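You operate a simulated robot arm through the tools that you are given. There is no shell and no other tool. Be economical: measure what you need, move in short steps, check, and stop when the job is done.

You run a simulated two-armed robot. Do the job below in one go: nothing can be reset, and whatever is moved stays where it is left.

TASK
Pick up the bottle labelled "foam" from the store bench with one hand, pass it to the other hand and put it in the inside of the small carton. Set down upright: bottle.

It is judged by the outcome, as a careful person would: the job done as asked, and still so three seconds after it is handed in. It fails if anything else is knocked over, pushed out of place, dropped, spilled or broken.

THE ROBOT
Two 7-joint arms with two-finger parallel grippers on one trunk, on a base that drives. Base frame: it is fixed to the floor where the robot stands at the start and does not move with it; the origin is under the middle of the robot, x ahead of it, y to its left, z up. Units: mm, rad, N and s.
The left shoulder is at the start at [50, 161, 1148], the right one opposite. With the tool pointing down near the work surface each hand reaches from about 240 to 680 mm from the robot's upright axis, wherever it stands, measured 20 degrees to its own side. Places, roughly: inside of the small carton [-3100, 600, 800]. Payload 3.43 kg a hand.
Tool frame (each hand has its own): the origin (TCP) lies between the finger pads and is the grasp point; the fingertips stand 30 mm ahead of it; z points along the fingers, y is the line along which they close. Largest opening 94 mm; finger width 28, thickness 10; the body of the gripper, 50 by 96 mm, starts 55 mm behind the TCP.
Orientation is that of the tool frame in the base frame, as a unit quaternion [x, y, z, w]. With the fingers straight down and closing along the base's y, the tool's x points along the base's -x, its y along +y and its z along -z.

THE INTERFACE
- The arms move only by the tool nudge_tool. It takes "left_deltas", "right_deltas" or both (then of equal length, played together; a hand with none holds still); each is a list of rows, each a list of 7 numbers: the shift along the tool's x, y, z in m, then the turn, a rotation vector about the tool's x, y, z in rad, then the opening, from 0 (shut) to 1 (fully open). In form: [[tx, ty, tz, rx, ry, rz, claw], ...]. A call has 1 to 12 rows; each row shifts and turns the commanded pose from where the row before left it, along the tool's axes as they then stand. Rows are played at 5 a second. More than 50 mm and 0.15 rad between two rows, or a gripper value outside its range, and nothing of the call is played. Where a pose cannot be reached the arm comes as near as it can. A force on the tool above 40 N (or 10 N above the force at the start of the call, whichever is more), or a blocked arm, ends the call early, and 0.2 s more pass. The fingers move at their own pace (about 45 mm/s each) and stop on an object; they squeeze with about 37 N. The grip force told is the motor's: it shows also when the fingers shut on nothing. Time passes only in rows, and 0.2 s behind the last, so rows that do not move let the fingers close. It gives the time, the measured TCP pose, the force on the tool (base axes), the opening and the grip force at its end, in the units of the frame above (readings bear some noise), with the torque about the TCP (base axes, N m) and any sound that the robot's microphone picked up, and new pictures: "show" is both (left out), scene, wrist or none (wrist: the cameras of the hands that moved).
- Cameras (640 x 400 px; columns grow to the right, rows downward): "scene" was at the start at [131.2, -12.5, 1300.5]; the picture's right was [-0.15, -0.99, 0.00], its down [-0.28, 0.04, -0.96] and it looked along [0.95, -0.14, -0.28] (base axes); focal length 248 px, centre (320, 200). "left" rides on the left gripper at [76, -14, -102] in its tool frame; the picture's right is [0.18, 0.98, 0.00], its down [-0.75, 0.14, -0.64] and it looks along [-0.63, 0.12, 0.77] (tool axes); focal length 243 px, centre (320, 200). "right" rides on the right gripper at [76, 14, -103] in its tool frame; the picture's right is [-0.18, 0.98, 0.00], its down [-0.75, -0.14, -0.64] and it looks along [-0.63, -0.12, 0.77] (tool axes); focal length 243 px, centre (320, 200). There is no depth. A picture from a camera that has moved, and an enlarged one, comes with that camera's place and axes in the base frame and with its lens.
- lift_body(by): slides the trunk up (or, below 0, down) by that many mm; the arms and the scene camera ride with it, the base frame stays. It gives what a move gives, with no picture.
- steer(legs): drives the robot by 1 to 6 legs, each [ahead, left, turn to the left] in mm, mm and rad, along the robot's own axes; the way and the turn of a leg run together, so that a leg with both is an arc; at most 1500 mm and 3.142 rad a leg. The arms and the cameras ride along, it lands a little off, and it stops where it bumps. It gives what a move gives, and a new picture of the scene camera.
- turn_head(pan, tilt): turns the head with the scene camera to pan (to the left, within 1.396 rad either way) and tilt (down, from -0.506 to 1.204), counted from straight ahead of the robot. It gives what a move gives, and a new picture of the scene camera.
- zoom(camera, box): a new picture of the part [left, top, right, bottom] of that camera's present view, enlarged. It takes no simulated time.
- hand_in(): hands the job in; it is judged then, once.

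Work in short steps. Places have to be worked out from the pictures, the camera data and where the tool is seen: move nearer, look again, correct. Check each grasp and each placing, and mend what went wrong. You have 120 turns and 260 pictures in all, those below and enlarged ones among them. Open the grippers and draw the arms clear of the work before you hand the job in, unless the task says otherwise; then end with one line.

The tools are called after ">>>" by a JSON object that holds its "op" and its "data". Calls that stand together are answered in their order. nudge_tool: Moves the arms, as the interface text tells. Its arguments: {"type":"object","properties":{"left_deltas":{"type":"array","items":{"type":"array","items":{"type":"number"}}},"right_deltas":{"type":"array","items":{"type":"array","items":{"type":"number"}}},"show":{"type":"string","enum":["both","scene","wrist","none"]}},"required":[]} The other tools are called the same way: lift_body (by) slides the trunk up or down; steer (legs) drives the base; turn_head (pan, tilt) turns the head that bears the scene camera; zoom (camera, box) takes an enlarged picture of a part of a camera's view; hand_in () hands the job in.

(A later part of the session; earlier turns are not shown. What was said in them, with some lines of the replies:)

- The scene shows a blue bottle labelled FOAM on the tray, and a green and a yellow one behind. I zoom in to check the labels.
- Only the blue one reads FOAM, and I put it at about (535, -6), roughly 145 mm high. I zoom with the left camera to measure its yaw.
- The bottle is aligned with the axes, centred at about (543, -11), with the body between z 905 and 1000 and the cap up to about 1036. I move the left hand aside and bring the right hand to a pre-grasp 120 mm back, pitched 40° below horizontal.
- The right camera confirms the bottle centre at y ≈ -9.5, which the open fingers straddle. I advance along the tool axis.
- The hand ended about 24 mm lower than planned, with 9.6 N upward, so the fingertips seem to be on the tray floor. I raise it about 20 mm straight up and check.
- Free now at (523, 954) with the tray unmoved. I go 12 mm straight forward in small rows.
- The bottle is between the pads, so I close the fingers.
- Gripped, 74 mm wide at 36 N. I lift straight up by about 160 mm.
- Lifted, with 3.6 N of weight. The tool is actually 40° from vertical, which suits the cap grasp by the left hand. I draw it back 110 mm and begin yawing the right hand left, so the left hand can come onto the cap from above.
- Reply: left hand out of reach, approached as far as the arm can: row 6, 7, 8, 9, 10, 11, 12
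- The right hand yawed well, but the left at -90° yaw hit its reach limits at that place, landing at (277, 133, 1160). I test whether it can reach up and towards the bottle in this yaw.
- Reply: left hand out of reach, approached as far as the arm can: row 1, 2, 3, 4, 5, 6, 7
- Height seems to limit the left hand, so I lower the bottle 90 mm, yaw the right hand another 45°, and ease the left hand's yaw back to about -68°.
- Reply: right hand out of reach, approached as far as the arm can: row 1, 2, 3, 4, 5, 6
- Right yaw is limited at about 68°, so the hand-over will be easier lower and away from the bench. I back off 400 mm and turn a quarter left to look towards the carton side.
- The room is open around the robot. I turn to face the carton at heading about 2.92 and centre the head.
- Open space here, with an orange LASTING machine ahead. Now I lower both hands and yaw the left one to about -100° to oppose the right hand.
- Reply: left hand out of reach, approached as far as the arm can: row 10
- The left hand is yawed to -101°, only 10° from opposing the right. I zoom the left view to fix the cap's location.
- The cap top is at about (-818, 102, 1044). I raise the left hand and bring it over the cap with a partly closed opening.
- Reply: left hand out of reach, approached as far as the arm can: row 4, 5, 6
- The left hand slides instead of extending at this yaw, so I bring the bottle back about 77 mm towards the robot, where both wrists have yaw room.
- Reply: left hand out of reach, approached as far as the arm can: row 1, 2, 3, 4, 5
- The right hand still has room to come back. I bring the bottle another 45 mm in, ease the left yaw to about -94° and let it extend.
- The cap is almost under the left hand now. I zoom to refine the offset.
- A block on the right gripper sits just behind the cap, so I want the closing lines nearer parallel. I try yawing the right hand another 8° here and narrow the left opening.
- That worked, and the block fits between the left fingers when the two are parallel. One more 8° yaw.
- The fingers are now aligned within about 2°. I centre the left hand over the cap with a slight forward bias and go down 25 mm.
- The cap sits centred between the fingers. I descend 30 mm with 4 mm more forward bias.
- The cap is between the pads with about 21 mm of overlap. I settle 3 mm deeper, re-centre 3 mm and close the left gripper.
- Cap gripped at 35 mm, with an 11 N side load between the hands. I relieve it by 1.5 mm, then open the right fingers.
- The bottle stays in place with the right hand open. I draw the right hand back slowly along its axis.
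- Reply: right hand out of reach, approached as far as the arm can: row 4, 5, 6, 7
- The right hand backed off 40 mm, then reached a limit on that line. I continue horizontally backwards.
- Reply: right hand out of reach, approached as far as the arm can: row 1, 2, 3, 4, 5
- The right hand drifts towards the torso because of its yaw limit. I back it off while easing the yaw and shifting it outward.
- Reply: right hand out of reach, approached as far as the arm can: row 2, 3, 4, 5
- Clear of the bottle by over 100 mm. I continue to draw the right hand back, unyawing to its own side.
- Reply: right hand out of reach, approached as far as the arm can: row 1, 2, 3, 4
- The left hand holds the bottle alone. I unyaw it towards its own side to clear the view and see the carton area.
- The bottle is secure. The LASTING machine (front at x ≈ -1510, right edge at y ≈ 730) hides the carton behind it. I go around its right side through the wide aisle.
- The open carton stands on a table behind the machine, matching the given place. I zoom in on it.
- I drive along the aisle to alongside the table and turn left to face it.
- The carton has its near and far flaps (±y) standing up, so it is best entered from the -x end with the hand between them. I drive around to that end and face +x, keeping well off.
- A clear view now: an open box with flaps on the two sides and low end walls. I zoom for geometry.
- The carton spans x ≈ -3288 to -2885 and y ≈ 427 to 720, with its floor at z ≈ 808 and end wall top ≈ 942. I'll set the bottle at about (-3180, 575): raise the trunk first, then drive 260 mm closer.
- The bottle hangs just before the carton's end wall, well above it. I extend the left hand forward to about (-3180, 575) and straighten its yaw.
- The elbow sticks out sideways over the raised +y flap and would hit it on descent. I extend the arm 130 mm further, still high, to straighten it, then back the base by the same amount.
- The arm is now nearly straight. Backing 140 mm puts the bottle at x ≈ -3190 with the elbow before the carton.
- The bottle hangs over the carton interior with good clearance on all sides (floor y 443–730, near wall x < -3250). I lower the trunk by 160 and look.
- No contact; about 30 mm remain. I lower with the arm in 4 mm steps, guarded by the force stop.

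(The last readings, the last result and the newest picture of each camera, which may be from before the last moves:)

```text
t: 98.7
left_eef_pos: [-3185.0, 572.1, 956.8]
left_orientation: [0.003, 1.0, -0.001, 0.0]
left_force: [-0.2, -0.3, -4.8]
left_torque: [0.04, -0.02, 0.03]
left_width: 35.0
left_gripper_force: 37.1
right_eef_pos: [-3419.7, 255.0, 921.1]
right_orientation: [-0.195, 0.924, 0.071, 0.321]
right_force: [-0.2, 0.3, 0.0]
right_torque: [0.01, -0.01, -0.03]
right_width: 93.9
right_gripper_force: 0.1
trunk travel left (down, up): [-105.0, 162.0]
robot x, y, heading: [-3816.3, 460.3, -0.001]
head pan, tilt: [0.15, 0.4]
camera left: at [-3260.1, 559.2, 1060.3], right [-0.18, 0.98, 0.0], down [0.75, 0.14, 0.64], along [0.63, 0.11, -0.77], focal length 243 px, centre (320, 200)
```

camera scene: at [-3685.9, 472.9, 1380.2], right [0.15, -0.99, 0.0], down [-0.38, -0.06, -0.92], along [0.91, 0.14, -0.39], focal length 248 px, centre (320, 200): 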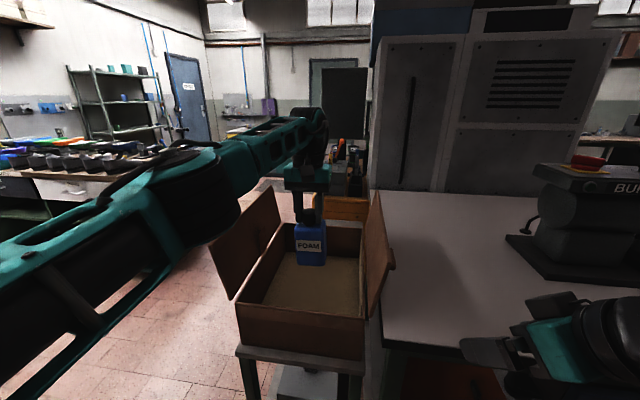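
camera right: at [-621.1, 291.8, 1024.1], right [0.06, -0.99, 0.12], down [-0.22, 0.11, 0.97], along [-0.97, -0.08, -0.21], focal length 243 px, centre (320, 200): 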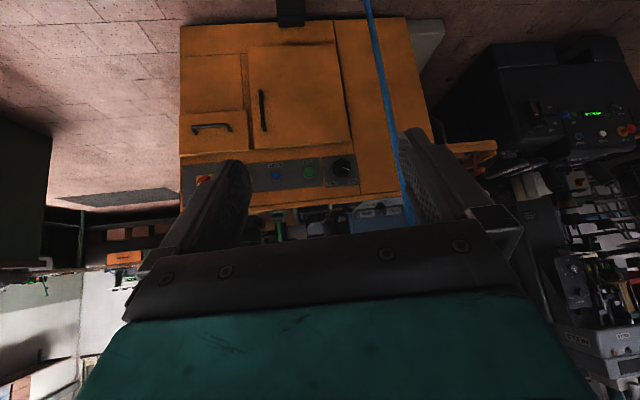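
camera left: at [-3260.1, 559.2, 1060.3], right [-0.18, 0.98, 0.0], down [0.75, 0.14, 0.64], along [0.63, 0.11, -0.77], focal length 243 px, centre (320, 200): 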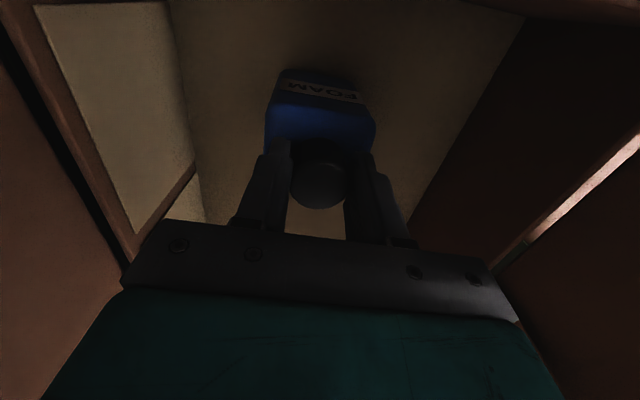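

Still free at z = 957. I keep lowering in 3 mm steps.

>>> {"op": "nudge_tool", "data": {"left_deltas": [[0, 0, 0.003, 0, 0, 0, 0], [0, 0, 0.003, 0, 0, 0, 0], [0, 0, 0.003, 0, 0, 0, 0], [0, 0, 0.003, 0, 0, 0, 0], [0, 0, 0.003, 0, 0, 0, 0], [0, 0, 0.003, 0, 0, 0, 0]], "show": "none"}}

```text
t: 100.1
left_eef_pos: [-3185.5, 569.0, 945.1]
left_orientation: [0.004, 1.0, -0.003, 0.006]
left_force: [4.7, -10.7, 30.8]
left_torque: [-0.19, 0.22, 0.08]
left_width: 35.1
left_gripper_force: 36.9
right_eef_pos: [-3421.8, 252.6, 923.0]
right_orientation: [-0.194, 0.923, 0.072, 0.323]
right_force: [-0.3, 0.6, -0.3]
right_torque: [-0.06, 0.03, -0.02]
right_width: 94.0
right_gripper_force: 0.1
trunk travel left (down, up): [-105.0, 162.0]
robot x, y, heading: [-3815.2, 460.0, -0.002]
head pan, tilt: [0.15, 0.4]
```

Touched the floor, with 31 N of press. I ease up to relieve the load.

>>> {"op": "nudge_tool", "data": {"left_deltas": [[0, 0, -0.003, 0, 0, 0, 0], [0, 0, 0, 0, 0, 0, 0]], "show": "wrist"}}

```text
t: 100.7
left_eef_pos: [-3186.3, 571.4, 945.9]
left_orientation: [0.003, 1.0, 0.0, 0.002]
left_force: [4.0, -9.9, 20.8]
left_torque: [-0.43, 0.17, 0.13]
left_width: 35.2
left_gripper_force: 36.7
right_eef_pos: [-3420.3, 253.4, 921.3]
right_orientation: [-0.194, 0.923, 0.072, 0.323]
right_force: [0.5, 0.0, 1.0]
right_torque: [0.02, 0.0, 0.02]
right_width: 94.0
right_gripper_force: 0.0
trunk travel left (down, up): [-105.0, 162.0]
robot x, y, heading: [-3815.2, 458.3, 0.002]
head pan, tilt: [0.15, 0.4]
camera left: at [-3261.9, 558.6, 1048.1], right [-0.18, 0.98, 0.0], down [0.75, 0.14, 0.65], along [0.63, 0.12, -0.76], focal length 243 px, centre (320, 200)
```

left: 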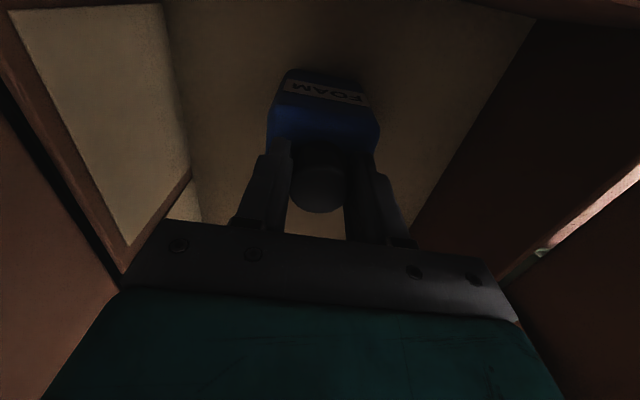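

Still 21 N, so I ease up 3 mm more.

>>> {"op": "nudge_tool", "data": {"left_deltas": [[0, 0, -0.003, 0, 0, 0, 0], [0, 0, 0, 0, 0, 0, 0]], "show": "none"}}

>>> {"op": "zoom", "data": {"camera": "scene", "box": [240, 140, 370, 260]}}

```text
t: 101.3
left_eef_pos: [-3185.7, 573.2, 945.4]
left_orientation: [0.002, 1.0, 0.001, 0.0]
left_force: [1.8, -4.2, 11.5]
left_torque: [-0.27, 0.14, 0.1]
left_width: 35.1
left_gripper_force: 37.0
right_eef_pos: [-3420.0, 252.7, 921.0]
right_orientation: [-0.194, 0.923, 0.072, 0.323]
right_force: [0.1, -0.1, 0.5]
right_torque: [-0.01, -0.01, -0.01]
right_width: 94.0
right_gripper_force: 0.1
trunk travel left (down, up): [-105.0, 162.0]
robot x, y, heading: [-3813.8, 457.2, 0.003]
head pan, tilt: [0.15, 0.4]
```

```text
3.33 times, centred on (305, 200) of scene
camera zoom: at [-3686.3, 472.1, 1220.2], right [0.15, -0.99, 0.0], down [-0.38, -0.06, -0.92], along [0.91, 0.14, -0.39], focal length 826 px, centre (370, 200)
```

zoom: 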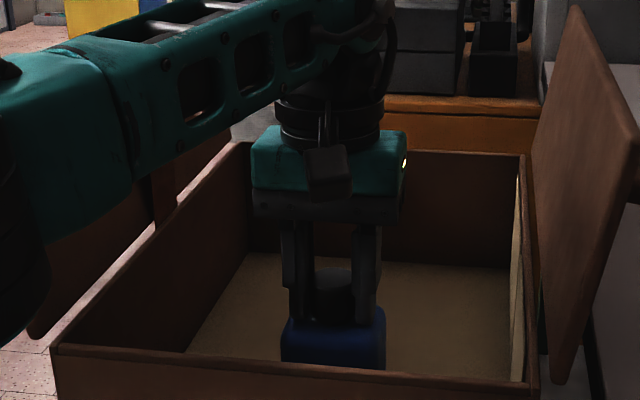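

The bottle stands upright inside and the load falls about 10 N per 3 mm. I take off 3 mm more and open the fingers.

>>> {"op": "nudge_tool", "data": {"left_deltas": [[0, 0, -0.003, 0, 0, 0, 0], [0, 0, 0, 0, 0, 0, 0], [0, 0, 0, 0, 0, 0, 0.45], [0, 0, 0, 0, 0, 0, 0.6], [0, 0, 0, 0, 0, 0, 0.6], [0, 0, 0, 0, 0, 0, 0.6]], "show": "wrist"}}

```text
t: 102.7
left_eef_pos: [-3185.3, 570.6, 948.1]
left_orientation: [0.002, 1.0, 0.0, 0.0]
left_force: [-0.4, -0.5, -0.1]
left_torque: [-0.02, -0.05, 0.0]
left_width: 56.6
left_gripper_force: 0.1
right_eef_pos: [-3420.4, 253.8, 920.8]
right_orientation: [-0.195, 0.923, 0.072, 0.323]
right_force: [0.6, 0.1, -0.1]
right_torque: [0.0, -0.01, 0.0]
right_width: 93.8
right_gripper_force: 0.1
trunk travel left (down, up): [-105.0, 162.0]
robot x, y, heading: [-3816.7, 459.7, 0.003]
head pan, tilt: [0.15, 0.4]
camera left: at [-3260.6, 559.2, 1051.2], right [-0.18, 0.98, 0.0], down [0.75, 0.14, 0.64], along [0.63, 0.12, -0.77], focal length 243 px, centre (320, 200)
```

left: 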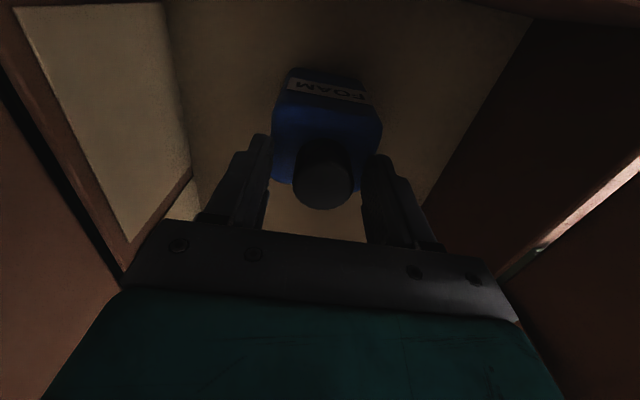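

Released and the bottle stands. I raise the hand straight up by arm, then by trunk.

>>> {"op": "nudge_tool", "data": {"left_deltas": [[0, 0.001, -0.008, 0, 0, 0, 0.6], [0, 0, -0.012, 0, 0, 0, 0.6], [0, 0, -0.015, 0, 0, 0, 0.6], [0, 0, -0.015, 0, 0, 0, 0.6], [0, 0, 0, 0, 0, 0, 0.6]], "show": "wrist"}}

>>> {"op": "lift_body", "data": {"by": 160}}

```text
t: 103.9
left_eef_pos: [-3189.3, 574.2, 997.7]
left_orientation: [0.003, 1.0, 0.0, 0.001]
left_force: [0.0, 0.1, 0.8]
left_torque: [0.0, 0.02, 0.01]
left_width: 56.7
left_gripper_force: 0.1
left hand out of reach, approached as far as the arm can: row 4
right_eef_pos: [-3420.6, 254.2, 921.3]
right_orientation: [-0.194, 0.924, 0.072, 0.323]
right_force: [-0.1, 0.5, 0.0]
right_torque: [0.03, -0.01, 0.03]
right_width: 94.1
right_gripper_force: 0.1
trunk travel left (down, up): [-105.0, 162.0]
robot x, y, heading: [-3815.5, 460.6, 0.001]
head pan, tilt: [0.15, 0.4]
camera left: at [-3264.1, 561.5, 1101.0], right [-0.18, 0.98, 0.0], down [0.75, 0.14, 0.64], along [0.63, 0.11, -0.77], focal length 243 px, centre (320, 200)
```

left: 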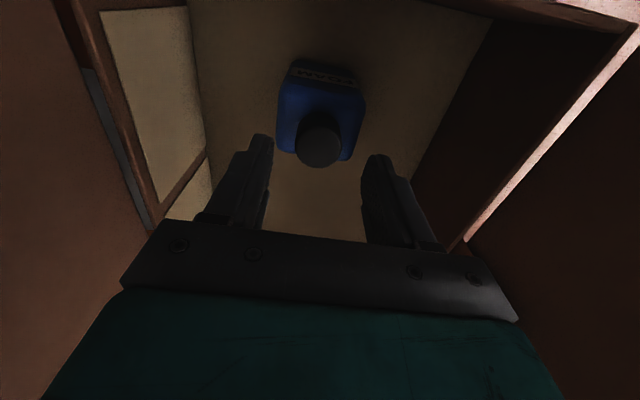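

```text
t: 105.8
left_eef_pos: [-3188.1, 574.3, 1157.2]
left_orientation: [0.003, 1.0, 0.0, 0.0]
left_force: [-0.1, 0.3, 0.5]
left_torque: [-0.05, 0.01, -0.03]
left_width: 56.6
left_gripper_force: 0.0
right_eef_pos: [-3419.9, 254.3, 1080.8]
right_orientation: [-0.194, 0.924, 0.072, 0.322]
right_force: [0.4, 0.2, 0.3]
right_torque: [-0.02, -0.01, 0.0]
right_width: 94.0
right_gripper_force: 0.1
trunk travel left (down, up): [-265.0, 2.0]
robot x, y, heading: [-3815.5, 464.1, 0.006]
head pan, tilt: [0.15, 0.4]
```

The hand is high above the carton. I back the base off 350 mm, open the gripper fully and check.

>>> {"op": "steer", "data": {"legs": [[-350, 0, 0]]}}

>>> {"op": "nudge_tool", "data": {"left_deltas": [[0, 0, 0, 0, 0, 0, 1], [0, 0, 0, 0, 0, 0, 1], [0, 0, 0, 0, 0, 0, 1]], "show": "none"}}

>>> {"op": "zoom", "data": {"camera": "scene", "box": [220, 140, 420, 290]}}

```text
t: 108.0
left_eef_pos: [-3536.6, 574.0, 1157.7]
left_orientation: [0.003, 1.0, -0.001, 0.0]
left_force: [-0.3, 0.2, -0.7]
left_torque: [0.0, 0.01, -0.01]
left_width: 56.4
left_gripper_force: 0.0
right_eef_pos: [-3767.4, 253.6, 1080.3]
right_orientation: [-0.194, 0.924, 0.071, 0.323]
right_force: [0.3, 0.0, -0.3]
right_torque: [-0.01, -0.02, 0.01]
right_width: 93.9
right_gripper_force: 0.1
trunk travel left (down, up): [-265.0, 2.0]
robot x, y, heading: [-4159.9, 459.9, 0.004]
head pan, tilt: [0.15, 0.4]
camera scene: at [-4033.4, 472.9, 1380.2], right [0.15, -0.99, 0.0], down [-0.38, -0.06, -0.92], along [0.91, 0.14, -0.39], focal length 248 px, centre (320, 200)
```

scene: 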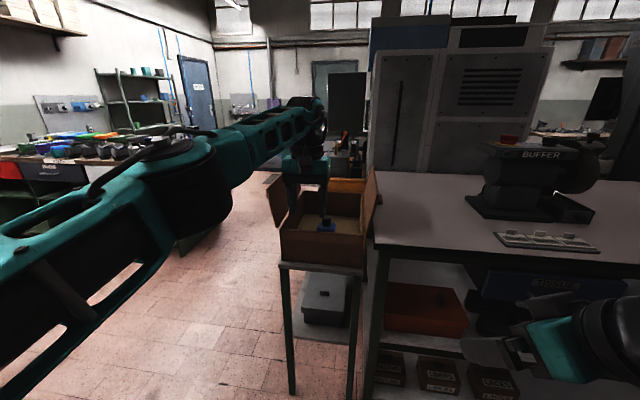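

```text
t: 108.8
left_eef_pos: [-3535.2, 574.5, 1157.6]
left_orientation: [0.002, 1.0, 0.0, 0.0]
left_force: [0.5, 0.1, -0.8]
left_torque: [0.03, -0.02, -0.01]
left_width: 93.8
left_gripper_force: 0.1
right_eef_pos: [-3767.3, 255.1, 1081.3]
right_orientation: [-0.193, 0.924, 0.07, 0.321]
right_force: [-0.4, 0.7, 0.4]
right_torque: [0.01, 0.01, -0.01]
right_width: 94.0
right_gripper_force: 0.0
trunk travel left (down, up): [-265.0, 2.0]
robot x, y, heading: [-4162.5, 460.4, 0.001]
head pan, tilt: [0.15, 0.4]
```

```text
2.67 times, centred on (320, 215) of scene
camera zoom: at [-4032.8, 472.9, 1380.1], right [0.15, -0.99, 0.0], down [-0.38, -0.06, -0.92], along [0.91, 0.14, -0.39], focal length 661 px, centre (320, 160)
```

zoom: 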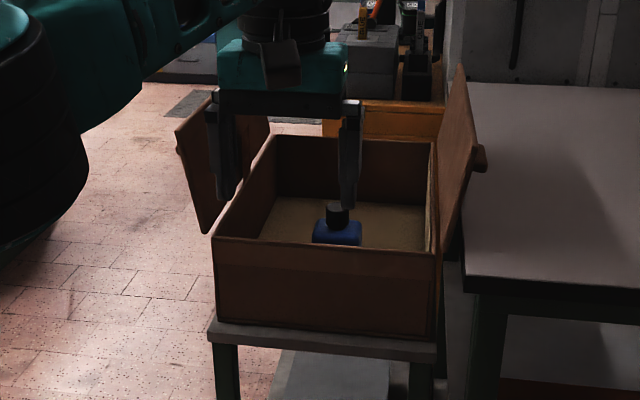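

The bottle stands upright in the undisturbed carton, both grippers are open and the arms are clear. I hand the job in.

>>> {"op": "hand_in", "data": {}}

```text
The job is handed in.
```

The FOAM bottle is standing upright inside the small carton. I picked it up with the right hand, passed it to the left hand and set it down with that one; in the last picture the carton is undisturbed, both grippers are open and the arms are clear.
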